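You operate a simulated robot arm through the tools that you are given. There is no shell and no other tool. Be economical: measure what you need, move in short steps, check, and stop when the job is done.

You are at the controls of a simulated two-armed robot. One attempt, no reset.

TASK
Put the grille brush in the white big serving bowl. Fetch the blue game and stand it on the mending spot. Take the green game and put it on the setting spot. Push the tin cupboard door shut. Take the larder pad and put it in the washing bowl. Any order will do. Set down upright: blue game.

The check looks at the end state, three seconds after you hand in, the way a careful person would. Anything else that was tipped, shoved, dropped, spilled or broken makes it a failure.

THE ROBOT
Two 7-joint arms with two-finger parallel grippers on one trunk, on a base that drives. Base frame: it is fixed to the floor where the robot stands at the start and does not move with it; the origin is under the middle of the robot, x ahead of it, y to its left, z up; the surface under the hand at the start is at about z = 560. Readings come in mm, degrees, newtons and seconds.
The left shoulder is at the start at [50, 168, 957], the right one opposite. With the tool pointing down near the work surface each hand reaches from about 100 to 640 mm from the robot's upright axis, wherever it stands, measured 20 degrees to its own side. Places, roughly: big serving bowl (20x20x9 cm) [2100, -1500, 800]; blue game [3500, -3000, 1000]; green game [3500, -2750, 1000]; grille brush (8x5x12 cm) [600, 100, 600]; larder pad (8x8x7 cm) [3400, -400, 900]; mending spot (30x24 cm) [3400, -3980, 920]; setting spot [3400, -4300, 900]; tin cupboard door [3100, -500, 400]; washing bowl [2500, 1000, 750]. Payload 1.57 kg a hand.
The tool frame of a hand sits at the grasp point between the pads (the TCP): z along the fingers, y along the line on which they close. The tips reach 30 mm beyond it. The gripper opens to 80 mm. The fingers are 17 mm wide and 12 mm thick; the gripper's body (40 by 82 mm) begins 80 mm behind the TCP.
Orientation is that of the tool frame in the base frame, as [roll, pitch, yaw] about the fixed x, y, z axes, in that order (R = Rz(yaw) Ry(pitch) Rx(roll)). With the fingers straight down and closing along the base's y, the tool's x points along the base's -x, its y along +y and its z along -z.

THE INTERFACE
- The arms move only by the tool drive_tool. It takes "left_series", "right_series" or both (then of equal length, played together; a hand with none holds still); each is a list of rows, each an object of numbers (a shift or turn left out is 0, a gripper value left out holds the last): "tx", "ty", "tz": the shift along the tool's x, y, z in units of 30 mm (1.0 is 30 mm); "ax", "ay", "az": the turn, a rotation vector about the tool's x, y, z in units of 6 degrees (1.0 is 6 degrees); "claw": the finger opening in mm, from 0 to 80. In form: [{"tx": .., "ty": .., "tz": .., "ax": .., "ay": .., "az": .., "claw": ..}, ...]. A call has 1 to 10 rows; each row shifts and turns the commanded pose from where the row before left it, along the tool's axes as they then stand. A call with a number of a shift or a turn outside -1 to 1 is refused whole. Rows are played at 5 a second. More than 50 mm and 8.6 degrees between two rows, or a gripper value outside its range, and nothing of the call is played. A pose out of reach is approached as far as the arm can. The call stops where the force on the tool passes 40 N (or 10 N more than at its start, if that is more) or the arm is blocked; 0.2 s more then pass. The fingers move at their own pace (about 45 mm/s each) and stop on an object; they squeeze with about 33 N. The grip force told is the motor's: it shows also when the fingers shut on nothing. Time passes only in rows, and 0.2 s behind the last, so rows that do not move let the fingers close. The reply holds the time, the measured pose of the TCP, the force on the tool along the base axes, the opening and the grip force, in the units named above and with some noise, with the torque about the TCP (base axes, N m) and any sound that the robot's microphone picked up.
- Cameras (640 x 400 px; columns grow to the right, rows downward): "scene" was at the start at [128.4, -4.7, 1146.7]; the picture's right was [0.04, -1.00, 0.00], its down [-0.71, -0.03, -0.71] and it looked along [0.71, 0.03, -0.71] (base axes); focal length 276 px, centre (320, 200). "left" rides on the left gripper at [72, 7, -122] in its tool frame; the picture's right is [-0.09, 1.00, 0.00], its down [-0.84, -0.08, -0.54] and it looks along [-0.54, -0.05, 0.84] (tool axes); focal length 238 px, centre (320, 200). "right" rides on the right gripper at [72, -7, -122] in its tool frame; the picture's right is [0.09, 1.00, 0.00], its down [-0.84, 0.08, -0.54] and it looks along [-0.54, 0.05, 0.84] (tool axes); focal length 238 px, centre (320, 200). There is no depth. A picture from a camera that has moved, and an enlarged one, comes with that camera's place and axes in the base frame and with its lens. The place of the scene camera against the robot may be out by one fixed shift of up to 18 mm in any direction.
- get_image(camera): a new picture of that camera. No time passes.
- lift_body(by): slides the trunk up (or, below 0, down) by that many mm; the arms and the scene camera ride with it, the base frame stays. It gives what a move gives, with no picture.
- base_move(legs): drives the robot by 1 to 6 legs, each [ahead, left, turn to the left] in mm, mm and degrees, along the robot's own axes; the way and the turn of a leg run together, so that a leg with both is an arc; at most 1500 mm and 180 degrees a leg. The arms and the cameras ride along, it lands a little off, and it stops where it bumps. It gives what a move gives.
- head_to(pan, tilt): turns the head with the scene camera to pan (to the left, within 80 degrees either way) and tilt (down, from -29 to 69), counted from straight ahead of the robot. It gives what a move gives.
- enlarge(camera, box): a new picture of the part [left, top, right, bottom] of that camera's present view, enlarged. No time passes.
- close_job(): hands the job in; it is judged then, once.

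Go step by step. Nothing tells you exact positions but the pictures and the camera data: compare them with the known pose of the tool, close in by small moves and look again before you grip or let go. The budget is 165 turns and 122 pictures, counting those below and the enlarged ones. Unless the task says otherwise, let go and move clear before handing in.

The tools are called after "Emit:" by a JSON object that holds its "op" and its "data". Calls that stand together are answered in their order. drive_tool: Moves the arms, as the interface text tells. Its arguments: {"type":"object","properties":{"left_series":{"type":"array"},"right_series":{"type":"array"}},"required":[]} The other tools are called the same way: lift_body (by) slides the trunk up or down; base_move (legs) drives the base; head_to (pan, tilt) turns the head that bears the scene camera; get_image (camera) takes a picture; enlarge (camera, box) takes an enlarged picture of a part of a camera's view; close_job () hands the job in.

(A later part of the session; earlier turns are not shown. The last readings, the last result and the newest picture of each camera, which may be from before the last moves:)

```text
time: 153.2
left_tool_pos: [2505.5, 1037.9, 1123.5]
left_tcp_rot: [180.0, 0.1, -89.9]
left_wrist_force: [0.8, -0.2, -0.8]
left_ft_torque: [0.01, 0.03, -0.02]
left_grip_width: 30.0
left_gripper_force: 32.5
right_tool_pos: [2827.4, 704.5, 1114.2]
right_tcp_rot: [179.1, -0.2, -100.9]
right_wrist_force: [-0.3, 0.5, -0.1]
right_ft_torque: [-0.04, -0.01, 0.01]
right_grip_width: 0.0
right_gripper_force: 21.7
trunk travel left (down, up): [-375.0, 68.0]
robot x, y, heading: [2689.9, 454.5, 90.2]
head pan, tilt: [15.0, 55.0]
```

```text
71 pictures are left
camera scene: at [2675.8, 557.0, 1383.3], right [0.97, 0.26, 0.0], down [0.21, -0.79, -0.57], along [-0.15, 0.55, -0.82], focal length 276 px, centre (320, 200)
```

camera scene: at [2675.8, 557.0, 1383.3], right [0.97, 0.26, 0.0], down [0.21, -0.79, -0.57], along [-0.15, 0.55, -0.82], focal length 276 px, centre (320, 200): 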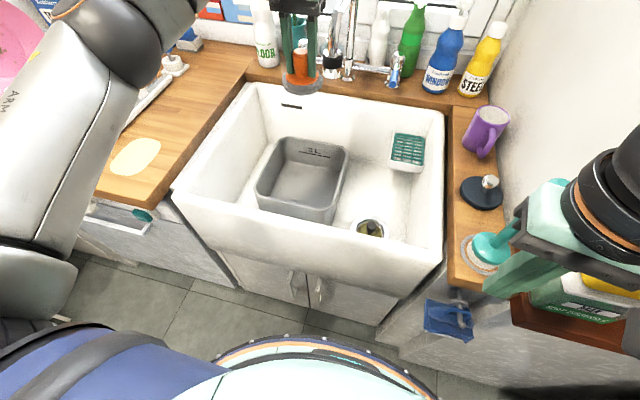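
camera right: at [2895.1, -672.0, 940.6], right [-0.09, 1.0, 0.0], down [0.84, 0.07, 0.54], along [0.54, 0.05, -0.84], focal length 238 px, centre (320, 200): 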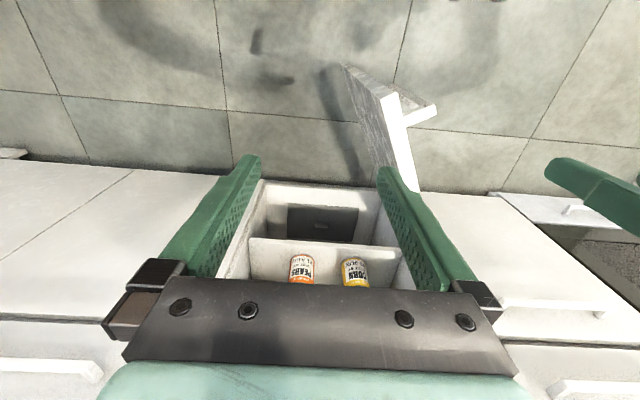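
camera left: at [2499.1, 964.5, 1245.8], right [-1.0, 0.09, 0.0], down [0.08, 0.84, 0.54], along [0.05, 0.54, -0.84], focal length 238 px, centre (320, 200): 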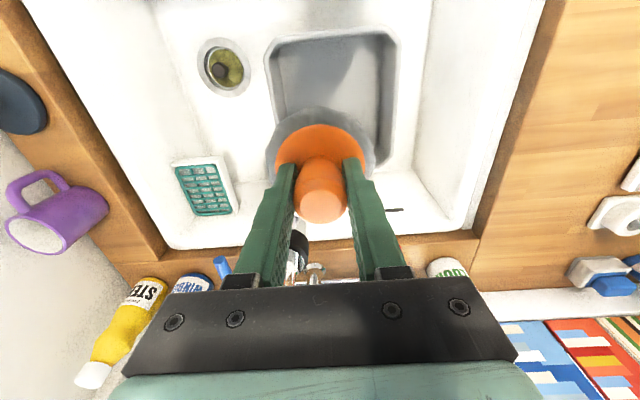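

The tub centre is at about [2488, 1044], roughly 200 mm wide. I'll adjust and lower in two stages.

Emit:
{"op": "drive_tool", "data": {"left_series": [{"ty": 0.58, "tx": -0.2}, {"tz": 1}, {"tz": 1}, {"tz": 1}, {"tz": 1}, {"tz": 1}, {"tz": 1}, {"tz": 1}, {"tz": 1}, {}]}}

Emit:
{"op": "get_image", "data": {"camera": "left"}}

Emit:
{"op": "enlarge", "data": {"camera": "scene", "box": [180, 60, 420, 250]}}

```text
time: 155.4
left_tool_pos: [2489.1, 1044.8, 884.1]
left_tcp_rot: [179.9, -0.1, -90.0]
left_wrist_force: [1.0, 0.6, -1.5]
left_ft_torque: [0.02, 0.0, 0.02]
left_grip_width: 30.1
left_gripper_force: 33.2
right_tool_pos: [2829.0, 704.3, 1112.9]
right_tcp_rot: [179.0, -0.3, -101.0]
right_wrist_force: [-0.4, -0.7, 0.4]
right_ft_torque: [-0.03, -0.02, -0.03]
right_grip_width: 0.0
right_gripper_force: 21.4
trunk travel left (down, up): [-375.0, 68.0]
robot x, y, heading: [2686.1, 455.1, 90.2]
head pan, tilt: [15.0, 55.0]
```

```text
70 pictures are left
camera left: at [2481.9, 970.6, 1005.1], right [-1.0, 0.09, 0.0], down [0.08, 0.84, 0.54], along [0.05, 0.54, -0.84], focal length 238 px, centre (320, 200)
```

left: 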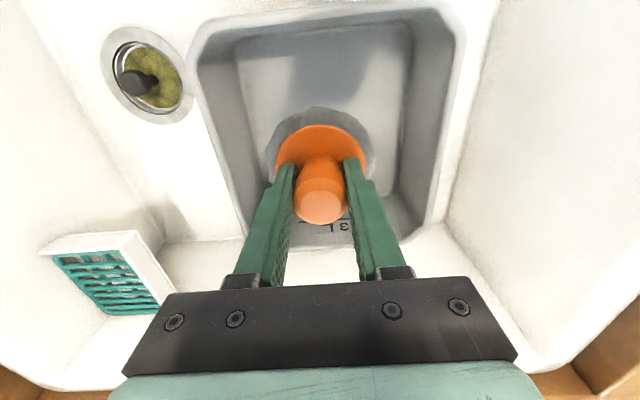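

```text
2.11 times, centred on (300, 155) of scene
camera zoom: at [2676.1, 557.1, 1383.4], right [0.97, 0.26, 0.0], down [0.21, -0.79, -0.57], along [-0.15, 0.55, -0.82], focal length 582 px, centre (362, 295)
```

zoom: 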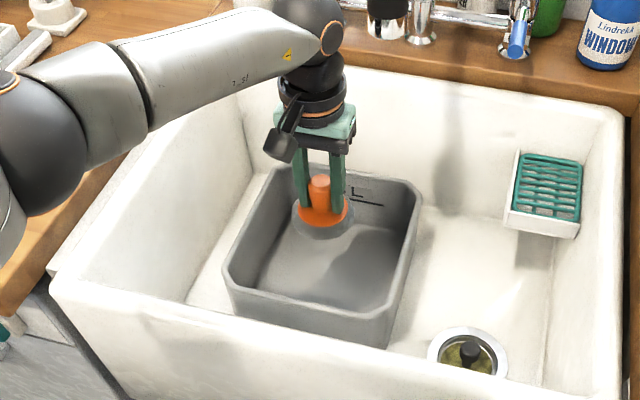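

The pad is over the tub, well within it. I'll keep lowering.

Emit:
{"op": "drive_tool", "data": {"left_series": [{"tz": 0.9, "tx": 0.3}, {"tz": 0.9}, {"tz": 0.6}, {"tz": 0.4}, {}]}}

Emit:
{"op": "enlarge", "data": {"camera": "scene", "box": [180, 60, 420, 250]}}

```text
time: 156.7
left_tool_pos: [2488.6, 1033.7, 799.2]
left_tcp_rot: [-180.0, 0.0, -90.0]
left_wrist_force: [-0.2, -0.2, 0.1]
left_ft_torque: [-0.02, 0.04, -0.02]
left_grip_width: 29.9
left_gripper_force: 33.0
right_tool_pos: [2827.4, 704.3, 1113.0]
right_tcp_rot: [179.2, -0.3, -101.0]
right_wrist_force: [0.2, -0.5, -0.5]
right_ft_torque: [0.04, 0.01, -0.02]
right_grip_width: 0.0
right_gripper_force: 21.3
trunk travel left (down, up): [-375.0, 68.0]
robot x, y, heading: [2688.3, 455.3, 89.7]
head pan, tilt: [15.0, 55.0]
```

```text
2.11 times, centred on (300, 155) of scene
camera zoom: at [2676.1, 557.1, 1383.3], right [0.97, 0.26, 0.0], down [0.21, -0.79, -0.57], along [-0.15, 0.55, -0.82], focal length 582 px, centre (362, 295)
```

zoom: 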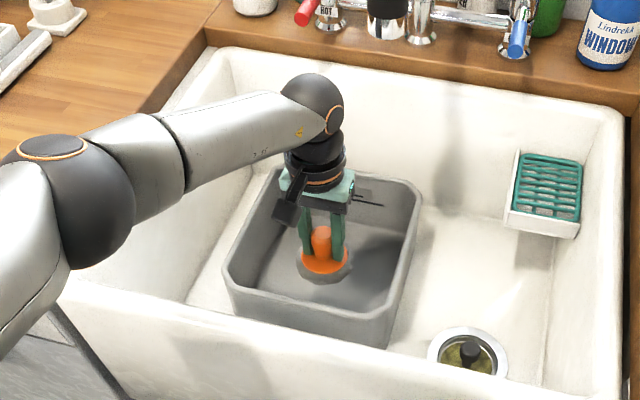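

Emit:
{"op": "drive_tool", "data": {"left_series": [{"tz": 0.3}, {"tz": 0.3}, {"tz": 0.3}, {"tz": 0.2}, {}]}}

Emit:
{"op": "enlarge", "data": {"camera": "scene", "box": [120, 40, 420, 270]}}

```text
time: 157.8
left_tool_pos: [2489.9, 1032.9, 766.7]
left_tcp_rot: [-179.9, 0.0, -90.0]
left_wrist_force: [0.4, 0.9, -0.1]
left_ft_torque: [-0.02, 0.0, -0.02]
left_grip_width: 30.4
left_gripper_force: 32.3
right_tool_pos: [2826.8, 703.7, 1113.2]
right_tcp_rot: [179.1, -0.4, -101.1]
right_wrist_force: [-0.4, 0.5, 0.5]
right_ft_torque: [0.03, 0.07, 0.03]
right_grip_width: 0.0
right_gripper_force: 21.4
trunk travel left (down, up): [-375.0, 68.0]
robot x, y, heading: [2684.6, 459.2, 89.9]
head pan, tilt: [15.0, 55.0]
```

```text
1.74 times, centred on (270, 155) of scene
camera zoom: at [2676.1, 557.2, 1383.3], right [0.97, 0.26, 0.0], down [0.21, -0.79, -0.57], along [-0.15, 0.55, -0.82], focal length 481 px, centre (407, 278)
```

zoom: 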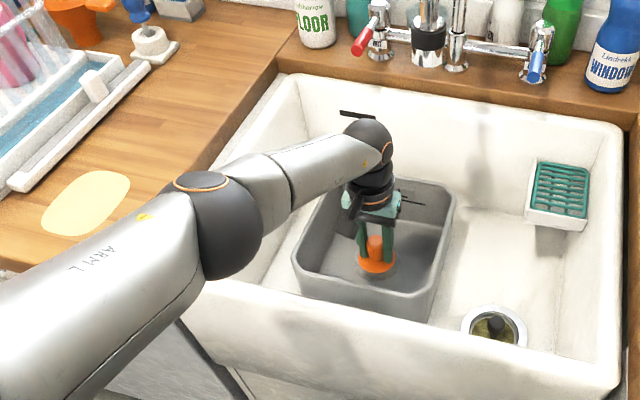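

The elbow is high and safe. I'll lower the last bit to the tub floor.

Emit:
{"op": "drive_tool", "data": {"left_series": [{"tz": 0.2}, {"tz": 0.2}, {"tz": 0.2}, {"tz": 0.2}, {}]}}

Emit:
{"op": "get_image", "data": {"camera": "left"}}

```text
time: 159.1
left_tool_pos: [2489.0, 1029.5, 749.1]
left_tcp_rot: [-179.9, 0.0, -90.0]
left_wrist_force: [0.1, -0.4, -0.1]
left_ft_torque: [0.04, 0.01, 0.0]
left_grip_width: 30.4
left_gripper_force: 33.2
left hand out of reach, approached as far as the arm can: row 3
right_tool_pos: [2828.2, 702.5, 1112.3]
right_tcp_rot: [179.1, -0.3, -101.0]
right_wrist_force: [0.4, 0.4, -0.7]
right_ft_torque: [0.02, 0.0, -0.01]
right_grip_width: 0.0
right_gripper_force: 21.2
trunk travel left (down, up): [-375.0, 68.0]
robot x, y, heading: [2688.6, 453.8, 90.2]
head pan, tilt: [15.0, 55.0]
```

```text
66 pictures are left
camera left: at [2482.3, 956.3, 871.6], right [-1.0, 0.09, 0.0], down [0.08, 0.84, 0.54], along [0.05, 0.54, -0.84], focal length 238 px, centre (320, 200)
```

left: 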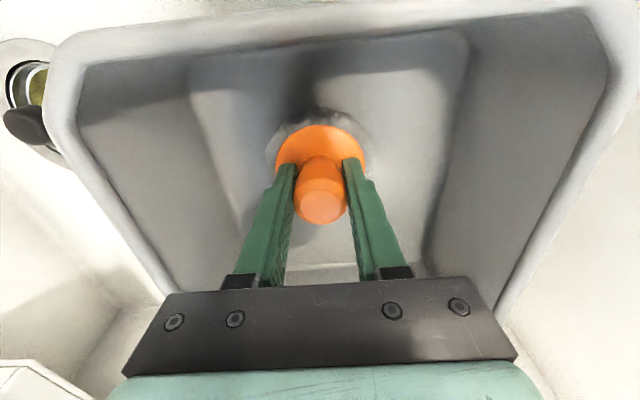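

The arm reached its limit, so I'll use the trunk for the last stretch, watching the wrist force.

Emit:
{"op": "lift_body", "data": {"by": -15}}

Emit:
{"op": "lift_body", "data": {"by": -10}}

Emit:
{"op": "get_image", "data": {"camera": "left"}}

```text
time: 159.7
left_tool_pos: [2489.2, 1029.9, 734.3]
left_tcp_rot: [-179.9, -0.1, -89.9]
left_wrist_force: [-0.7, 0.2, -0.5]
left_ft_torque: [0.0, 0.04, -0.01]
left_grip_width: 30.0
left_gripper_force: 32.9
right_tool_pos: [2828.1, 703.7, 1098.0]
right_tcp_rot: [179.2, -0.2, -101.0]
right_wrist_force: [-0.9, -0.4, 0.2]
right_ft_torque: [0.0, 0.01, -0.02]
right_grip_width: 0.0
right_gripper_force: 21.1
trunk travel left (down, up): [-360.0, 83.0]
robot x, y, heading: [2690.7, 454.3, 89.8]
head pan, tilt: [15.0, 55.0]
```

```text
time: 160.3
left_tool_pos: [2488.9, 1029.3, 725.1]
left_tcp_rot: [-179.9, 0.0, -90.0]
left_wrist_force: [0.4, 1.0, -0.6]
left_ft_torque: [0.0, -0.02, -0.01]
left_grip_width: 30.4
left_gripper_force: 33.1
right_tool_pos: [2827.3, 704.0, 1087.7]
right_tcp_rot: [179.0, -0.3, -100.9]
right_wrist_force: [0.1, -0.2, -0.3]
right_ft_torque: [0.03, 0.0, 0.04]
right_grip_width: 0.3
right_gripper_force: 21.3
trunk travel left (down, up): [-350.0, 93.0]
robot x, y, heading: [2686.5, 455.7, 89.8]
head pan, tilt: [15.0, 55.0]
```

```text
65 pictures are left
camera left: at [2482.3, 956.3, 846.9], right [-1.0, 0.09, 0.0], down [0.08, 0.84, 0.54], along [0.05, 0.54, -0.84], focal length 238 px, centre (320, 200)
```

left: 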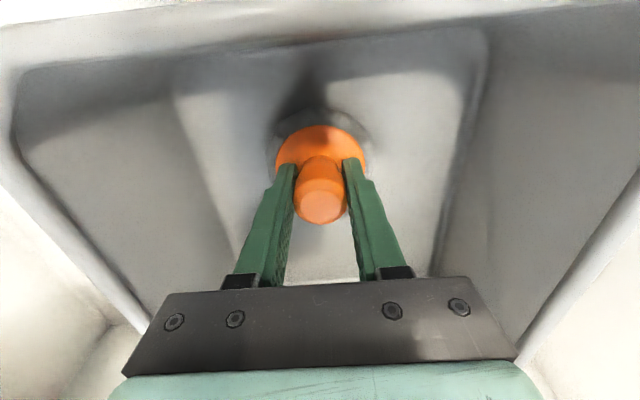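

The floor is about 25 mm further down. I'll lower more.

Emit:
{"op": "lift_body", "data": {"by": -15}}

Emit:
{"op": "lift_body", "data": {"by": -6}}

Emit:
{"op": "get_image", "data": {"camera": "left"}}

```text
time: 160.9
left_tool_pos: [2488.7, 1030.3, 713.3]
left_tcp_rot: [-180.0, 0.1, -89.9]
left_wrist_force: [-0.4, -3.7, 16.9]
left_ft_torque: [-0.29, 0.14, 0.0]
left_grip_width: 30.0
left_gripper_force: 33.0
right_tool_pos: [2828.9, 703.5, 1074.0]
right_tcp_rot: [179.0, -0.1, -101.0]
right_wrist_force: [0.1, -0.4, 0.0]
right_ft_torque: [0.01, 0.02, -0.02]
right_grip_width: 0.0
right_gripper_force: 21.8
trunk travel left (down, up): [-335.0, 108.0]
robot x, y, heading: [2687.6, 452.7, 90.0]
head pan, tilt: [15.0, 55.0]
```

```text
time: 161.3
left_tool_pos: [2488.7, 1032.1, 712.3]
left_tcp_rot: [-179.9, 0.2, -90.0]
left_wrist_force: [-0.2, -7.0, 18.0]
left_ft_torque: [-0.32, 0.08, 0.03]
left_grip_width: 30.0
left_gripper_force: 32.5
right_tool_pos: [2829.1, 702.5, 1070.3]
right_tcp_rot: [179.1, -0.3, -101.0]
right_wrist_force: [0.5, -0.1, -0.4]
right_ft_torque: [0.02, 0.03, 0.07]
right_grip_width: 0.3
right_gripper_force: 20.9
trunk travel left (down, up): [-331.0, 112.0]
robot x, y, heading: [2684.3, 457.5, 90.1]
head pan, tilt: [15.0, 55.0]
stopped: the force on the tool passed its limit at 45 N (the readings are from after the stop); the commanded pose is now the measured one
```

```text
64 pictures are left
camera left: at [2482.4, 958.4, 834.4], right [-1.0, 0.09, 0.0], down [0.08, 0.83, 0.55], along [0.05, 0.54, -0.84], focal length 238 px, centre (320, 200)
```

left: 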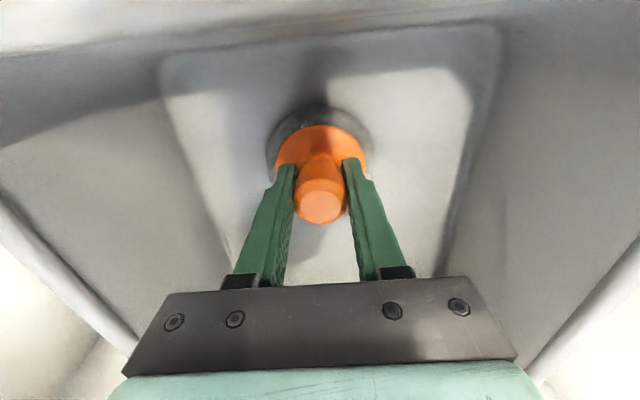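

It's on the floor of the tub. I'll ease the pressure, release, and lift straight out.

Emit:
{"op": "lift_body", "data": {"by": 3}}

Emit:
{"op": "drive_tool", "data": {"left_series": [{"claw": 45}, {"claw": 55}, {}, {"tz": -0.4}, {"tz": -0.9}, {"tz": -0.9}, {"tz": -0.9}, {"tz": -0.9}, {"tz": -0.9}, {"tz": -0.9}]}}

Emit:
{"op": "drive_tool", "data": {"left_series": [{"tz": -0.9}, {"tz": -0.9}, {"tz": -0.9}, {"tz": -0.9}, {"tz": -0.9}, {"tz": -0.9}, {"tz": -0.9}]}}

Emit:
{"op": "get_image", "data": {"camera": "left"}}

```text
time: 161.8
left_tool_pos: [2488.1, 1031.5, 712.0]
left_tcp_rot: [179.9, 0.3, -90.0]
left_wrist_force: [0.6, 2.2, 6.0]
left_ft_torque: [0.12, -0.05, -0.01]
left_grip_width: 29.9
left_gripper_force: 32.8
right_tool_pos: [2827.9, 704.1, 1072.3]
right_tcp_rot: [179.2, -0.4, -101.0]
right_wrist_force: [0.5, -0.2, -0.7]
right_ft_torque: [0.01, 0.0, 0.02]
right_grip_width: 0.1
right_gripper_force: 21.7
trunk travel left (down, up): [-334.0, 109.0]
robot x, y, heading: [2687.5, 455.6, 90.1]
head pan, tilt: [15.0, 55.0]
```

```text
time: 164.0
left_tool_pos: [2489.0, 1030.9, 888.0]
left_tcp_rot: [179.9, 0.2, -89.9]
left_wrist_force: [0.1, -0.3, 0.4]
left_ft_torque: [0.01, -0.01, 0.02]
left_grip_width: 55.2
left_gripper_force: 0.1
right_tool_pos: [2828.5, 703.7, 1071.5]
right_tcp_rot: [179.1, -0.3, -101.0]
right_wrist_force: [0.1, -0.7, 0.5]
right_ft_torque: [-0.02, -0.02, 0.0]
right_grip_width: 0.0
right_gripper_force: 21.2
trunk travel left (down, up): [-334.0, 109.0]
robot x, y, heading: [2690.5, 455.5, 90.1]
head pan, tilt: [15.0, 55.0]
```

```text
time: 165.6
left_tool_pos: [2490.3, 1030.0, 1075.8]
left_tcp_rot: [-179.8, 0.2, -90.0]
left_wrist_force: [0.7, -0.4, 0.0]
left_ft_torque: [0.02, -0.03, 0.03]
left_grip_width: 55.1
left_gripper_force: 0.0
right_tool_pos: [2827.9, 704.1, 1072.0]
right_tcp_rot: [179.0, -0.4, -101.0]
right_wrist_force: [-0.6, 0.7, 1.2]
right_ft_torque: [0.0, 0.0, 0.0]
right_grip_width: 0.0
right_gripper_force: 21.6
trunk travel left (down, up): [-334.0, 109.0]
robot x, y, heading: [2686.9, 460.3, 90.1]
head pan, tilt: [15.0, 55.0]
```

```text
63 pictures are left
camera left: at [2482.2, 957.1, 1198.9], right [-1.0, 0.09, 0.0], down [0.08, 0.83, 0.55], along [0.05, 0.54, -0.84], focal length 238 px, centre (320, 200)
```

left: 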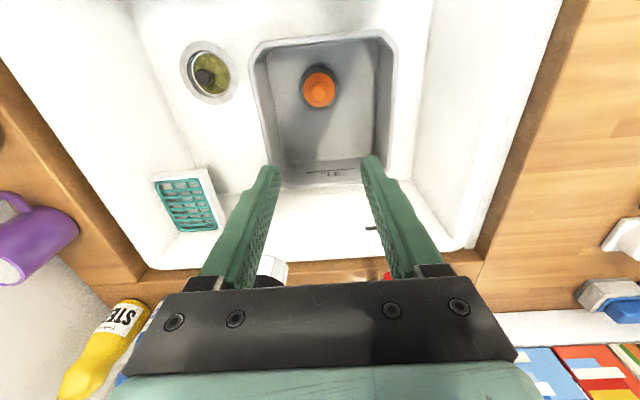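

The pad lies in the tub. Next are the games, so I'll retract and drive back to the aisle, facing the counter.

Emit:
{"op": "drive_tool", "data": {"left_series": [{"tx": 0.95}, {"tx": 0.95}, {"tx": 0.95}, {"tx": 0.95}, {"tx": 0.95}, {"tx": 0.95}, {"tx": 0.95}, {"tx": 0.95}, {"tx": 0.5}]}}

Emit:
{"op": "base_move", "data": {"legs": [[-900, 0, 0], [0, 0, -90], [60, -250, 0]]}}

Emit:
{"op": "head_to", "data": {"pan": -65, "tilt": 30}}

Emit:
{"op": "get_image", "data": {"camera": "scene"}}

```text
time: 167.6
left_tool_pos: [2488.9, 786.1, 1076.0]
left_tcp_rot: [180.0, 0.2, -89.9]
left_wrist_force: [-0.6, -0.6, 0.0]
left_ft_torque: [-0.03, 0.01, -0.02]
left_grip_width: 55.0
left_gripper_force: 0.1
right_tool_pos: [2828.8, 704.4, 1072.0]
right_tcp_rot: [179.1, -0.4, -101.1]
right_wrist_force: [0.0, 0.0, -0.3]
right_ft_torque: [-0.03, 0.0, -0.04]
right_grip_width: 0.2
right_gripper_force: 21.5
trunk travel left (down, up): [-334.0, 109.0]
robot x, y, heading: [2689.4, 458.4, 89.8]
head pan, tilt: [15.0, 55.0]
```

```text
time: 178.7
left_tool_pos: [3075.9, -511.9, 1074.7]
left_tcp_rot: [-179.9, 0.2, 179.4]
left_wrist_force: [-0.4, 0.6, 0.0]
left_ft_torque: [-0.01, 0.04, 0.01]
left_grip_width: 54.9
left_gripper_force: 0.0
right_tool_pos: [2988.3, -850.7, 1072.4]
right_tcp_rot: [179.0, -0.4, 168.5]
right_wrist_force: [0.4, 0.2, 1.0]
right_ft_torque: [0.0, -0.01, 0.02]
right_grip_width: 0.0
right_gripper_force: 21.0
trunk travel left (down, up): [-334.0, 109.0]
robot x, y, heading: [2738.6, -707.4, -0.8]
head pan, tilt: [15.0, 55.0]
```

```text
time: 180.2
left_tool_pos: [3076.3, -512.5, 1075.6]
left_tcp_rot: [179.9, 0.3, 179.4]
left_wrist_force: [0.6, -0.6, 0.3]
left_ft_torque: [0.0, -0.01, 0.03]
left_grip_width: 55.0
left_gripper_force: 0.1
right_tool_pos: [2988.7, -850.2, 1071.2]
right_tcp_rot: [179.2, -0.3, 168.4]
right_wrist_force: [-0.6, 0.2, 0.5]
right_ft_torque: [-0.01, 0.0, 0.04]
right_grip_width: 0.0
right_gripper_force: 21.4
trunk travel left (down, up): [-334.0, 109.0]
robot x, y, heading: [2738.8, -709.0, -0.5]
head pan, tilt: [-65.0, 30.0]
```

```text
62 pictures are left
camera scene: at [2826.0, -797.9, 1378.5], right [-0.91, -0.41, 0.0], down [-0.21, 0.46, -0.87], along [0.36, -0.79, -0.5], focal length 276 px, centre (320, 200)
```

scene: 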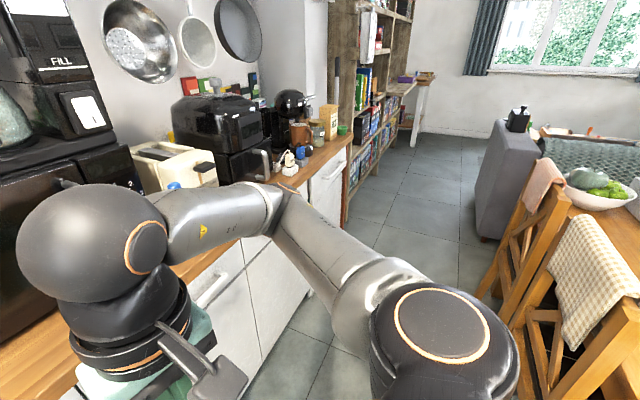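

The way along the counter to the bookshelf is clear. I'll strafe along it.

Emit:
{"op": "base_move", "data": {"legs": [[50, 0, 0.6], [0, -1400, 0], [0, -600, 0]]}}

Emit:
{"op": "head_to", "data": {"pan": -10, "tilt": 25}}

Emit:
{"op": "get_image", "data": {"camera": "scene"}}

```text
time: 198.5
left_tool_pos: [3122.2, -2501.4, 1074.5]
left_tcp_rot: [180.0, 0.2, 180.0]
left_wrist_force: [0.1, 0.1, -0.1]
left_ft_torque: [0.01, 0.03, -0.01]
left_grip_width: 55.2
left_gripper_force: 0.1
right_tool_pos: [3036.7, -2841.6, 1071.0]
right_tcp_rot: [179.0, -0.3, 169.0]
right_wrist_force: [-0.2, 0.2, 0.4]
right_ft_torque: [0.01, -0.01, 0.02]
right_grip_width: 0.0
right_gripper_force: 21.4
trunk travel left (down, up): [-334.0, 109.0]
robot x, y, heading: [2790.6, -2699.4, 0.1]
head pan, tilt: [-65.0, 30.0]
```

```text
time: 199.7
left_tool_pos: [3121.8, -2501.6, 1075.4]
left_tcp_rot: [180.0, 0.2, 179.9]
left_wrist_force: [-0.6, 0.0, 0.4]
left_ft_torque: [0.01, -0.01, 0.0]
left_grip_width: 54.9
left_gripper_force: 0.1
right_tool_pos: [3037.8, -2840.8, 1073.0]
right_tcp_rot: [179.1, -0.3, 169.0]
right_wrist_force: [-0.2, 0.5, -0.3]
right_ft_torque: [0.0, -0.02, 0.01]
right_grip_width: 0.1
right_gripper_force: 21.4
trunk travel left (down, up): [-334.0, 109.0]
robot x, y, heading: [2786.8, -2697.4, -0.2]
head pan, tilt: [-10.0, 25.0]
```

```text
61 pictures are left
camera scene: at [2927.1, -2724.6, 1386.5], right [-0.17, -0.98, 0.0], down [-0.42, 0.07, -0.91], along [0.89, -0.16, -0.42], focal length 276 px, centre (320, 200)
```

scene: 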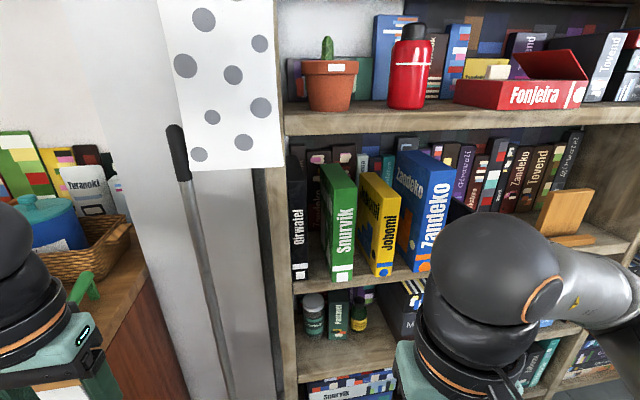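

Green (Snurvik) and blue (Zandeko) stand on the shelf with gaps either side. I'll point both hands forward at the shelf with the grippers open, ready to take them by their spines.

Emit:
{"op": "drive_tool", "data": {"left_series": [{"tx": -0.7, "claw": 80}, {"tx": -0.7}, {"ay": -1}, {"ay": -1}, {"ay": -1}, {"ay": -1}, {"ay": -1}, {"ay": -1}, {"ay": -1}, {"ay": -1}], "right_series": [{"tx": -1, "az": -1, "claw": 80}, {"tx": -1, "az": -0.85}, {"tx": -1, "ay": -1}, {"tx": -0.9, "ay": -1}, {"ay": -1}, {"ay": -1}, {"ay": -1}, {"ay": -1}, {"ay": -1}, {"ay": -1}]}}

Emit:
{"op": "drive_tool", "data": {"left_series": [{"ay": -1}, {"ay": -1}, {"ay": -1}, {"ay": -1}, {"ay": -1}, {"ay": -1}, {"ay": -1}, {}], "right_series": [{"ay": -1}, {"ay": -1}, {"ay": -1}, {"ay": -1}, {"ay": -1}, {"ay": -1}, {"ay": -1}, {}]}}

Emit:
{"op": "get_image", "data": {"camera": "scene"}}

```text
time: 201.9
left_tool_pos: [3200.0, -2508.8, 1087.2]
left_tcp_rot: [180.0, 48.1, -179.9]
left_wrist_force: [0.0, 0.6, 0.6]
left_ft_torque: [0.02, -0.01, 0.01]
left_grip_width: 79.8
left_gripper_force: 0.1
left hand out of reach, approached as far as the arm can: row 9, 10
right_tool_pos: [3182.4, -2835.2, 1085.7]
right_tcp_rot: [178.7, 47.9, 179.1]
right_wrist_force: [0.7, -0.5, 0.1]
right_ft_torque: [-0.01, 0.01, -0.02]
right_grip_width: 80.0
right_gripper_force: 0.2
right hand out of reach, approached as far as the arm can: row 9, 10
trunk travel left (down, up): [-334.0, 109.0]
robot x, y, heading: [2790.3, -2701.5, -0.4]
head pan, tilt: [-10.0, 25.0]
```

```text
time: 203.7
left_tool_pos: [3249.5, -2523.2, 1096.3]
left_tcp_rot: [179.8, 71.4, 179.5]
left_wrist_force: [-0.5, 1.2, 0.2]
left_ft_torque: [0.0, 0.0, 0.0]
left_grip_width: 80.0
left_gripper_force: 0.1
left hand out of reach, approached as far as the arm can: row 1, 2, 3, 4, 5, 6, 7
right_tool_pos: [3221.6, -2811.7, 1089.6]
right_tcp_rot: [93.7, 89.1, 93.7]
right_wrist_force: [-0.1, 0.4, 0.3]
right_ft_torque: [0.02, 0.01, 0.0]
right_grip_width: 79.9
right_gripper_force: 0.0
right hand out of reach, approached as far as the arm can: row 1, 2, 3, 4
trunk travel left (down, up): [-334.0, 109.0]
robot x, y, heading: [2784.5, -2701.3, -0.1]
head pan, tilt: [-10.0, 25.0]
```

```text
60 pictures are left
camera scene: at [2927.1, -2724.8, 1386.5], right [-0.17, -0.98, 0.0], down [-0.42, 0.07, -0.91], along [0.89, -0.16, -0.42], focal length 276 px, centre (320, 200)
```

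scene: 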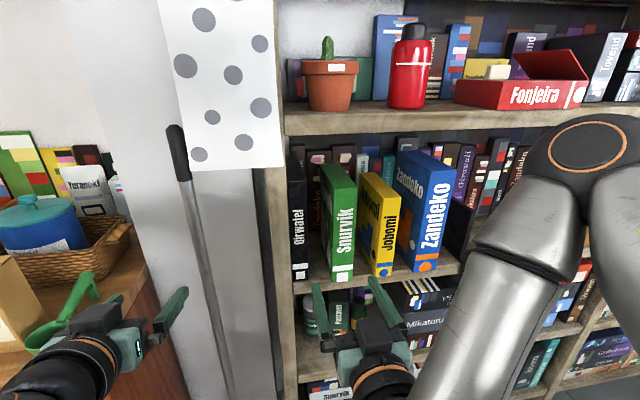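

Emit:
{"op": "get_image", "data": {"camera": "right"}}

Emit:
{"op": "enlarge", "data": {"camera": "scene", "box": [280, 120, 480, 300]}}

```text
59 pictures are left
camera right: at [3098.6, -2818.4, 1018.3], right [0.0, 1.0, -0.08], down [-0.54, 0.06, 0.84], along [0.84, 0.04, 0.54], focal length 238 px, centre (320, 200)
```

right: 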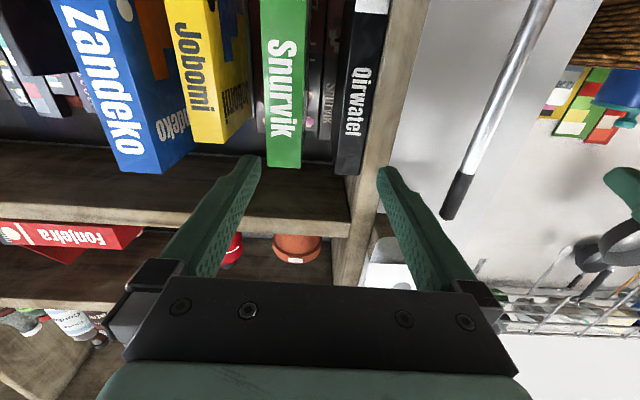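

```text
2.22 times, centred on (380, 210) of scene
camera zoom: at [2927.1, -2724.8, 1386.5], right [-0.17, -0.98, 0.0], down [-0.42, 0.07, -0.91], along [0.89, -0.16, -0.42], focal length 614 px, centre (187, 178)
```

zoom: 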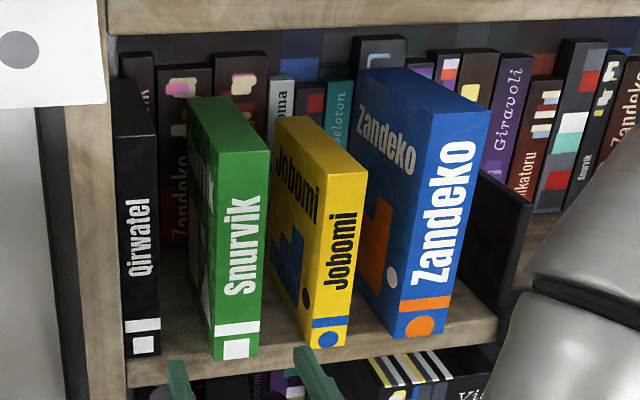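

Triangulated: green's spine is at [3425, -2861], z 934–1173, about 50 mm wide. Blue's is at [3426, -3079], z 934–1200, about 57 mm wide. Blue first with the right hand: I'll shift the base right, then line up.

Emit:
{"op": "base_move", "data": {"legs": [[0, -190, 0]]}}

Emit:
{"op": "drive_tool", "data": {"right_series": [{"ty": -0.6}, {"ty": -0.6}, {"ty": -0.6}, {"ty": -0.6}, {}]}}

Emit:
{"op": "get_image", "data": {"camera": "right"}}

Emit:
{"op": "get_image", "data": {"camera": "scene"}}

```text
time: 206.0
left_tool_pos: [3249.0, -2713.5, 1096.8]
left_tcp_rot: [179.8, 71.4, 179.5]
left_wrist_force: [0.2, -0.3, 0.5]
left_ft_torque: [-0.03, -0.02, 0.01]
left_grip_width: 80.0
left_gripper_force: 0.1
right_tool_pos: [3220.9, -3003.3, 1089.5]
right_tcp_rot: [99.6, 89.1, 99.7]
right_wrist_force: [0.1, 0.2, -0.4]
right_ft_torque: [0.0, -0.02, 0.01]
right_grip_width: 79.9
right_gripper_force: 0.1
trunk travel left (down, up): [-334.0, 109.0]
robot x, y, heading: [2789.9, -2891.7, 0.0]
head pan, tilt: [-10.0, 25.0]
```

```text
time: 207.2
left_tool_pos: [3248.7, -2712.6, 1095.3]
left_tcp_rot: [179.8, 71.4, 179.5]
left_wrist_force: [0.3, -0.9, -1.0]
left_ft_torque: [-0.01, 0.03, 0.0]
left_grip_width: 79.9
left_gripper_force: 0.2
right_tool_pos: [3227.3, -3021.5, 1089.0]
right_tcp_rot: [103.1, 89.0, 102.9]
right_wrist_force: [-0.3, 0.4, -0.1]
right_ft_torque: [-0.01, 0.0, 0.02]
right_grip_width: 80.0
right_gripper_force: 0.1
right hand out of reach, approached as far as the arm can: row 1, 2, 3, 4
trunk travel left (down, up): [-334.0, 109.0]
robot x, y, heading: [2787.7, -2886.7, -0.2]
head pan, tilt: [-10.0, 25.0]
```

```text
57 pictures are left
camera right: at [3103.0, -3026.9, 1017.4], right [0.0, 1.0, -0.08], down [-0.54, 0.07, 0.84], along [0.84, 0.04, 0.54], focal length 238 px, centre (320, 200)
```

right: 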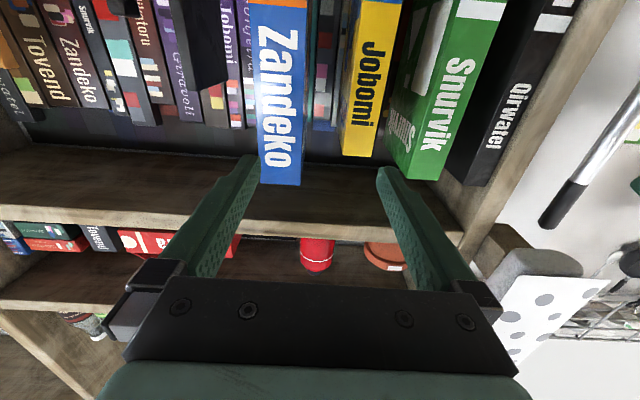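

```text
56 pictures are left
camera scene: at [2926.9, -2914.6, 1386.5], right [-0.18, -0.98, 0.0], down [-0.42, 0.07, -0.91], along [0.89, -0.16, -0.42], focal length 276 px, centre (320, 200)
```

scene: 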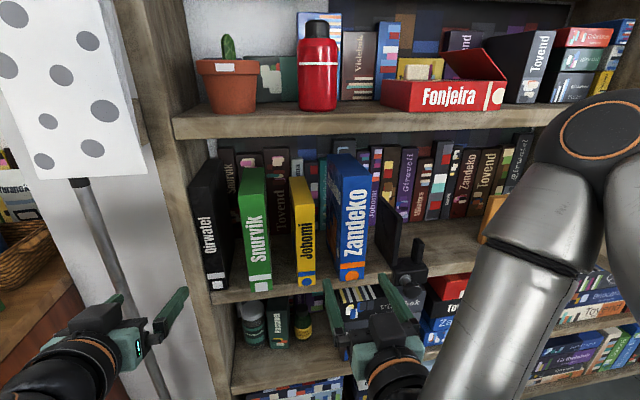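

Blue's spine reads y≈-3075. The hand is cramped near the body, so I'll extend it forward to where the arm can hold the pose and check.

Emit:
{"op": "drive_tool", "data": {"right_series": [{"tz": 1}, {"tz": 1}, {"tz": 1}, {"tz": 1}, {"tz": 0.5}, {}]}}

Emit:
{"op": "get_image", "data": {"camera": "right"}}

```text
time: 208.6
left_tool_pos: [3249.7, -2714.5, 1094.4]
left_tcp_rot: [179.8, 71.4, 179.5]
left_wrist_force: [-0.3, 0.5, -0.3]
left_ft_torque: [0.0, 0.01, 0.0]
left_grip_width: 79.7
left_gripper_force: 0.0
right_tool_pos: [3351.4, -2991.8, 1104.2]
right_tcp_rot: [112.8, 89.1, 112.3]
right_wrist_force: [-0.7, 1.1, 0.2]
right_ft_torque: [0.01, 0.02, 0.0]
right_grip_width: 80.1
right_gripper_force: 0.0
right hand out of reach, approached as far as the arm can: row 1, 2, 3, 4, 5
trunk travel left (down, up): [-334.0, 109.0]
robot x, y, heading: [2790.1, -2887.3, 0.0]
head pan, tilt: [-10.0, 25.0]
```

```text
55 pictures are left
camera right: at [3228.6, -2995.8, 1032.4], right [0.01, 1.0, -0.08], down [-0.54, 0.07, 0.84], along [0.84, 0.04, 0.53], focal length 238 px, centre (320, 200)
```

right: 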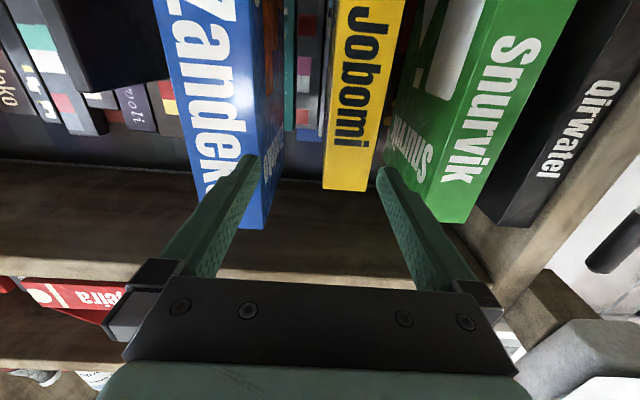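

The arm is near its inner limit when pointing forward. I'll back the base 100 mm so the arm is more extended, then extend again.

Emit:
{"op": "base_move", "data": {"legs": [[-100, 0, 0]]}}

Emit:
{"op": "drive_tool", "data": {"right_series": [{"tz": 0.8}, {"tz": 0.8}, {"tz": 0.8}, {"tz": 0.8}, {}]}}

```text
time: 209.9
left_tool_pos: [3165.2, -2713.8, 1095.5]
left_tcp_rot: [179.8, 71.4, 179.4]
left_wrist_force: [-0.2, -0.3, 0.5]
left_ft_torque: [-0.03, 0.02, 0.0]
left_grip_width: 80.3
left_gripper_force: 0.1
right_tool_pos: [3268.0, -2990.1, 1104.2]
right_tcp_rot: [108.6, 89.0, 108.2]
right_wrist_force: [0.1, 0.2, 0.1]
right_ft_torque: [-0.02, 0.0, -0.04]
right_grip_width: 80.2
right_gripper_force: 0.1
trunk travel left (down, up): [-334.0, 109.0]
robot x, y, heading: [2706.3, -2888.5, -0.2]
head pan, tilt: [-10.0, 25.0]
stopped in leg 1: the robot was blocked; the commanded pose is now the measured one
```

```text
time: 211.1
left_tool_pos: [3163.8, -2714.2, 1096.4]
left_tcp_rot: [179.9, 71.4, 179.5]
left_wrist_force: [0.7, 0.5, -0.1]
left_ft_torque: [0.0, -0.03, -0.01]
left_grip_width: 79.9
left_gripper_force: 0.1
right_tool_pos: [3359.8, -2979.7, 1110.8]
right_tcp_rot: [120.9, 89.0, 120.5]
right_wrist_force: [0.6, 0.4, 0.9]
right_ft_torque: [0.03, -0.01, -0.01]
right_grip_width: 80.0
right_gripper_force: 0.2
right hand out of reach, approached as far as the arm can: row 2, 3
trunk travel left (down, up): [-334.0, 109.0]
robot x, y, heading: [2704.5, -2890.7, -0.1]
head pan, tilt: [-10.0, 25.0]
```

The sofa is just behind me, so I'll stay here. The arm is now within reach, and I'll line it up with blue's spine.

Emit:
{"op": "drive_tool", "data": {"right_series": [{"ty": -0.8, "tx": 0.3}, {"ty": -0.8, "tx": 0.3}, {"ty": -0.8, "tx": 0.3}, {"ty": -0.75, "tx": 0.3}, {}]}}

Emit:
{"op": "get_image", "data": {"camera": "right"}}

```text
time: 212.3
left_tool_pos: [3164.2, -2714.0, 1096.1]
left_tcp_rot: [179.9, 71.4, 179.4]
left_wrist_force: [0.3, -0.5, 0.8]
left_ft_torque: [0.03, 0.01, 0.01]
left_grip_width: 79.7
left_gripper_force: 0.1
right_tool_pos: [3354.9, -2997.1, 1126.2]
right_tcp_rot: [133.3, 88.7, 132.1]
right_wrist_force: [-0.1, 0.1, -0.2]
right_ft_torque: [0.01, 0.01, 0.0]
right_grip_width: 80.1
right_gripper_force: 0.1
right hand out of reach, approached as far as the arm can: row 1, 2, 3, 4
trunk travel left (down, up): [-334.0, 109.0]
robot x, y, heading: [2704.8, -2890.4, -0.1]
head pan, tilt: [-10.0, 25.0]
```

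```text
54 pictures are left
camera right: at [3230.6, -3000.0, 1055.5], right [0.02, 1.0, -0.08], down [-0.53, 0.07, 0.85], along [0.85, 0.02, 0.53], focal length 238 px, centre (320, 200)
```

right: 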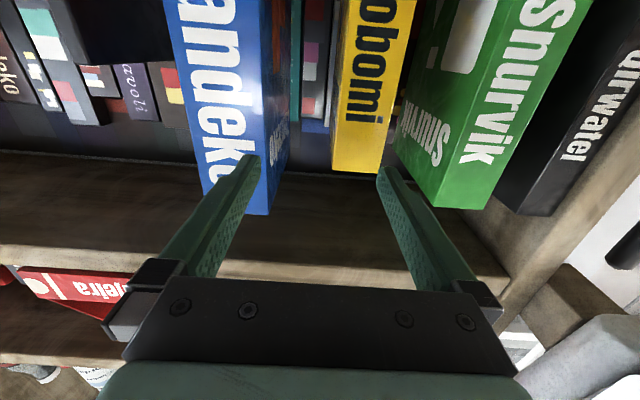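

The arm prefers the hand higher relative to the shoulder, so I'll retract slightly, lower the trunk, and re-align.

Emit:
{"op": "drive_tool", "data": {"right_series": [{"tz": -0.8}, {}]}}

Emit:
{"op": "lift_body", "data": {"by": -180}}

Emit:
{"op": "drive_tool", "data": {"right_series": [{"tx": -0.9, "ty": -0.3}, {"tx": -0.9, "ty": -0.3}, {"tx": -0.9, "ty": -0.3}, {"tx": -0.9, "ty": -0.3}, {}]}}

```text
time: 212.9
left_tool_pos: [3165.2, -2714.8, 1095.9]
left_tcp_rot: [179.8, 71.4, 179.4]
left_wrist_force: [-0.3, 0.2, 0.2]
left_ft_torque: [0.02, -0.02, -0.01]
left_grip_width: 80.2
left_gripper_force: 0.1
right_tool_pos: [3329.6, -2996.2, 1126.1]
right_tcp_rot: [121.6, 88.8, 120.8]
right_wrist_force: [0.3, 0.3, -0.3]
right_ft_torque: [0.01, 0.0, 0.02]
right_grip_width: 80.2
right_gripper_force: 0.2
trunk travel left (down, up): [-334.0, 109.0]
robot x, y, heading: [2707.8, -2889.1, -0.3]
head pan, tilt: [-10.0, 25.0]
```

```text
time: 214.9
left_tool_pos: [3164.0, -2714.2, 916.0]
left_tcp_rot: [179.8, 71.4, 179.4]
left_wrist_force: [0.6, 1.0, 0.7]
left_ft_torque: [0.01, 0.0, 0.02]
left_grip_width: 79.6
left_gripper_force: 0.0
right_tool_pos: [3329.7, -2995.1, 947.3]
right_tcp_rot: [120.7, 88.9, 119.9]
right_wrist_force: [-0.4, 0.2, 1.1]
right_ft_torque: [-0.03, 0.02, 0.01]
right_grip_width: 80.0
right_gripper_force: 0.0
trunk travel left (down, up): [-154.0, 289.0]
robot x, y, heading: [2706.7, -2893.2, 0.0]
head pan, tilt: [-10.0, 25.0]
```

```text
time: 216.1
left_tool_pos: [3163.3, -2714.0, 917.7]
left_tcp_rot: [179.8, 71.4, 179.3]
left_wrist_force: [0.4, -0.9, -0.5]
left_ft_torque: [0.01, 0.04, 0.01]
left_grip_width: 80.0
left_gripper_force: 0.0
right_tool_pos: [3331.3, -3033.2, 1053.9]
right_tcp_rot: [120.9, 88.9, 120.2]
right_wrist_force: [0.0, 0.0, 0.5]
right_ft_torque: [-0.01, 0.01, -0.03]
right_grip_width: 80.2
right_gripper_force: 0.0
trunk travel left (down, up): [-154.0, 289.0]
robot x, y, heading: [2705.9, -2888.6, -0.2]
head pan, tilt: [-10.0, 25.0]
```

That works, with no reach warnings. Now I'll align with blue at y -3075, z 1067.

Emit:
{"op": "drive_tool", "data": {"right_series": [{"ty": -0.7, "tx": -0.2}, {"ty": -0.7, "tx": -0.2}, {}]}}

Emit:
{"op": "get_image", "data": {"camera": "right"}}

Emit:
{"op": "get_image", "data": {"camera": "scene"}}

```text
time: 216.9
left_tool_pos: [3165.1, -2714.0, 915.2]
left_tcp_rot: [179.8, 71.4, 179.4]
left_wrist_force: [-0.1, -1.3, 0.2]
left_ft_torque: [-0.01, 0.0, 0.01]
left_grip_width: 79.9
left_gripper_force: 0.1
right_tool_pos: [3330.1, -3074.6, 1065.0]
right_tcp_rot: [121.0, 89.0, 120.3]
right_wrist_force: [-0.1, 0.9, 0.9]
right_ft_torque: [-0.03, 0.04, 0.01]
right_grip_width: 80.0
right_gripper_force: 0.1
trunk travel left (down, up): [-154.0, 289.0]
robot x, y, heading: [2707.0, -2888.1, -0.2]
head pan, tilt: [-10.0, 25.0]
```

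```text
53 pictures are left
camera right: at [3206.4, -3079.3, 993.4], right [0.01, 1.0, -0.08], down [-0.53, 0.07, 0.84], along [0.85, 0.03, 0.53], focal length 238 px, centre (320, 200)
```

right: 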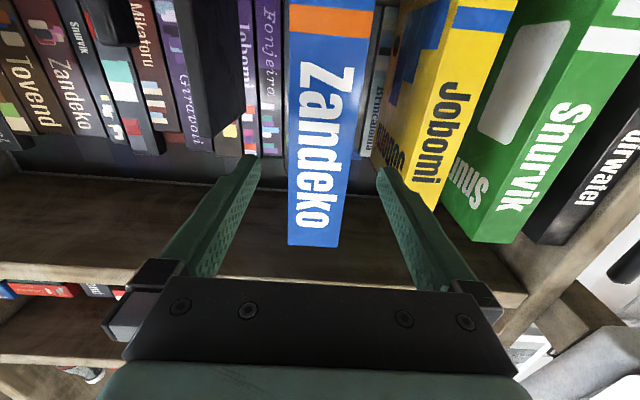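

```text
52 pictures are left
camera scene: at [2841.7, -2914.5, 1206.5], right [-0.18, -0.98, 0.0], down [-0.42, 0.07, -0.91], along [0.89, -0.16, -0.42], focal length 276 px, centre (320, 200)
```

scene: 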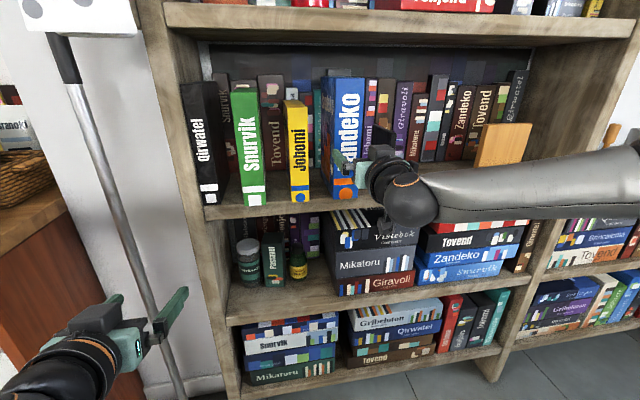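

Aligned: blue's spine centre is at y -3075 with about 9 mm clearance each side, and the neighbours are clear. I'll insert slowly.

Emit:
{"op": "drive_tool", "data": {"right_series": [{"tz": 0.5}, {"tz": 0.5}, {"tz": 0.5}, {"tz": 0.5}, {"tz": 0.5}, {"tz": 0.5}, {"tz": 0.5}, {}]}}

Emit:
{"op": "get_image", "data": {"camera": "right"}}

```text
time: 218.7
left_tool_pos: [3164.6, -2714.1, 915.5]
left_tcp_rot: [179.8, 71.4, 179.4]
left_wrist_force: [0.1, -0.1, 0.5]
left_ft_torque: [-0.02, -0.02, -0.02]
left_grip_width: 80.1
left_gripper_force: 0.1
right_tool_pos: [3435.9, -3077.6, 1063.9]
right_tcp_rot: [121.3, 88.9, 120.5]
right_wrist_force: [-0.2, -0.2, -0.2]
right_ft_torque: [-0.01, 0.01, 0.03]
right_grip_width: 79.5
right_gripper_force: 0.0
trunk travel left (down, up): [-154.0, 289.0]
robot x, y, heading: [2701.3, -2888.9, -0.1]
head pan, tilt: [-10.0, 25.0]
```

```text
51 pictures are left
camera right: at [3311.7, -3080.8, 993.4], right [0.01, 1.0, -0.08], down [-0.53, 0.07, 0.84], along [0.85, 0.03, 0.53], focal length 238 px, centre (320, 200)
```

right: 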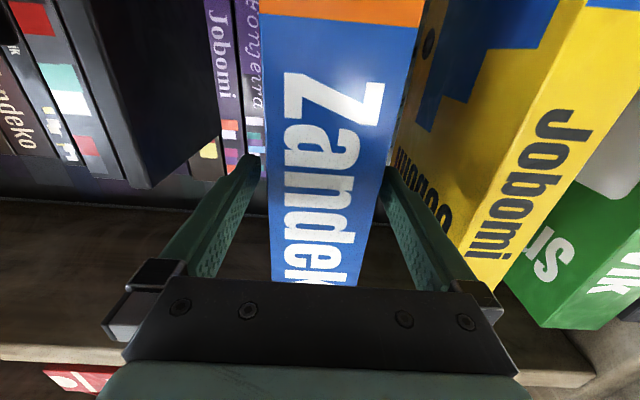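

Emit:
{"op": "drive_tool", "data": {"right_series": [{"ty": 0.1}, {"tz": 0.45}, {"tz": 0.45}, {"tz": 0.45}, {"tz": 0.2}, {}]}}

Emit:
{"op": "get_image", "data": {"camera": "right"}}

```text
time: 220.1
left_tool_pos: [3165.3, -2713.6, 916.2]
left_tcp_rot: [179.9, 71.4, 179.3]
left_wrist_force: [0.3, -0.3, 0.7]
left_ft_torque: [0.0, 0.0, -0.01]
left_grip_width: 79.9
left_gripper_force: 0.0
right_tool_pos: [3482.3, -3075.1, 1064.0]
right_tcp_rot: [121.9, 88.9, 121.1]
right_wrist_force: [1.3, -0.2, -0.1]
right_ft_torque: [-0.02, 0.02, 0.0]
right_grip_width: 80.0
right_gripper_force: 0.1
trunk travel left (down, up): [-154.0, 289.0]
robot x, y, heading: [2705.1, -2889.3, -0.2]
head pan, tilt: [-10.0, 25.0]
```

```text
50 pictures are left
camera right: at [3358.4, -3077.9, 992.3], right [0.01, 1.0, -0.08], down [-0.53, 0.07, 0.84], along [0.85, 0.03, 0.53], focal length 238 px, centre (320, 200)
```

right: 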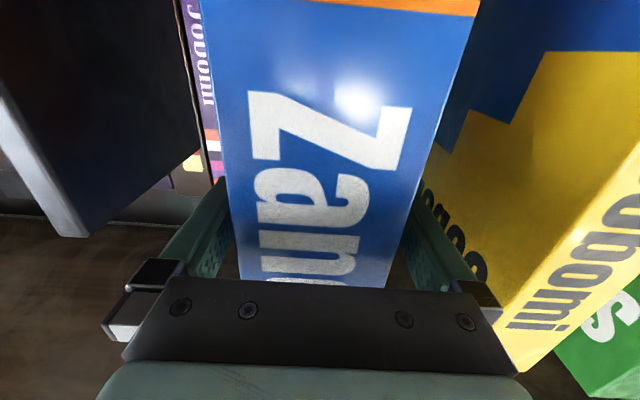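

The fingers straddle blue deeply. I'll close on it.

Emit:
{"op": "drive_tool", "data": {"right_series": [{"claw": 60}, {"claw": 45}, {"claw": 40}, {}, {}]}}

```text
time: 221.3
left_tool_pos: [3164.0, -2713.4, 916.0]
left_tcp_rot: [179.9, 71.4, 179.3]
left_wrist_force: [-0.7, 0.9, 0.5]
left_ft_torque: [-0.01, 0.01, -0.01]
left_grip_width: 79.8
left_gripper_force: 0.0
right_tool_pos: [3482.6, -3074.2, 1064.6]
right_tcp_rot: [121.8, 88.9, 120.9]
right_wrist_force: [-0.3, -1.7, 0.7]
right_ft_torque: [-0.25, -0.02, -0.12]
right_grip_width: 62.0
right_gripper_force: 33.4
trunk travel left (down, up): [-154.0, 289.0]
robot x, y, heading: [2702.1, -2888.7, -0.2]
head pan, tilt: [-10.0, 25.0]
```

Gripped at 62 mm. I'll lift 15 mm and pull it out slowly.

Emit:
{"op": "drive_tool", "data": {"right_series": [{"tx": -0.25}, {"tx": -0.3}, {}, {"tz": -0.5}, {"tz": -0.6}, {"tz": -0.7}, {"tz": -0.7}, {"tz": -0.7}, {"tz": -0.7}, {}]}}

Emit:
{"op": "get_image", "data": {"camera": "scene"}}

```text
time: 223.5
left_tool_pos: [3164.8, -2712.5, 915.4]
left_tcp_rot: [179.8, 71.4, 179.4]
left_wrist_force: [-0.2, -0.1, -0.2]
left_ft_torque: [-0.01, -0.01, 0.01]
left_grip_width: 80.0
left_gripper_force: 0.1
right_tool_pos: [3365.3, -3072.5, 1079.7]
right_tcp_rot: [124.1, 88.8, 123.5]
right_wrist_force: [0.2, 0.0, -6.4]
right_ft_torque: [-0.03, 0.21, -0.02]
right_grip_width: 62.1
right_gripper_force: 32.7
trunk travel left (down, up): [-154.0, 289.0]
robot x, y, heading: [2702.5, -2890.2, -0.1]
head pan, tilt: [-10.0, 25.0]
```

```text
49 pictures are left
camera scene: at [2842.4, -2914.7, 1206.4], right [-0.18, -0.98, 0.0], down [-0.42, 0.07, -0.91], along [0.89, -0.16, -0.42], focal length 276 px, centre (320, 200)
```

scene: 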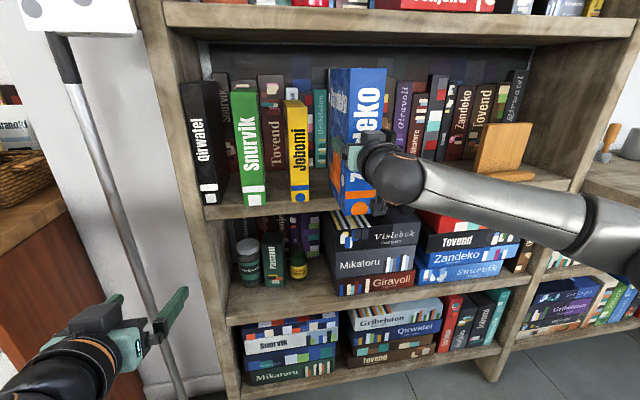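

Blue comes out cleanly, at about 0.65 kg. I'll keep pulling.

Emit:
{"op": "drive_tool", "data": {"right_series": [{"tz": -0.6}, {"tz": -0.6}, {"tz": -0.6}, {"tz": -0.6}, {"tz": -0.6}, {}]}}

Emit:
{"op": "get_image", "data": {"camera": "scene"}}

```text
time: 224.9
left_tool_pos: [3165.0, -2714.5, 916.3]
left_tcp_rot: [179.8, 71.4, 179.4]
left_wrist_force: [-1.4, 0.8, 0.0]
left_ft_torque: [0.02, 0.01, 0.02]
left_grip_width: 80.0
left_gripper_force: 0.0
right_tool_pos: [3274.0, -3073.1, 1081.3]
right_tcp_rot: [124.2, 88.8, 123.4]
right_wrist_force: [-1.4, 0.4, -6.3]
right_ft_torque: [0.01, 0.2, -0.02]
right_grip_width: 62.0
right_gripper_force: 32.6
trunk travel left (down, up): [-154.0, 289.0]
robot x, y, heading: [2704.6, -2891.2, -0.2]
head pan, tilt: [-10.0, 25.0]
```

```text
48 pictures are left
camera scene: at [2842.3, -2914.7, 1206.4], right [-0.18, -0.98, 0.0], down [-0.42, 0.07, -0.91], along [0.89, -0.16, -0.42], focal length 276 px, centre (320, 200)
```

scene: 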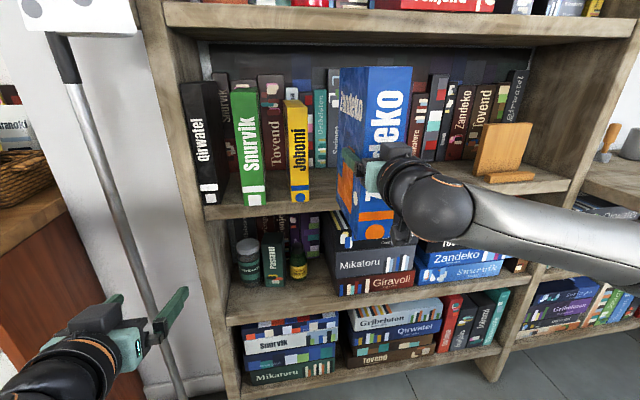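

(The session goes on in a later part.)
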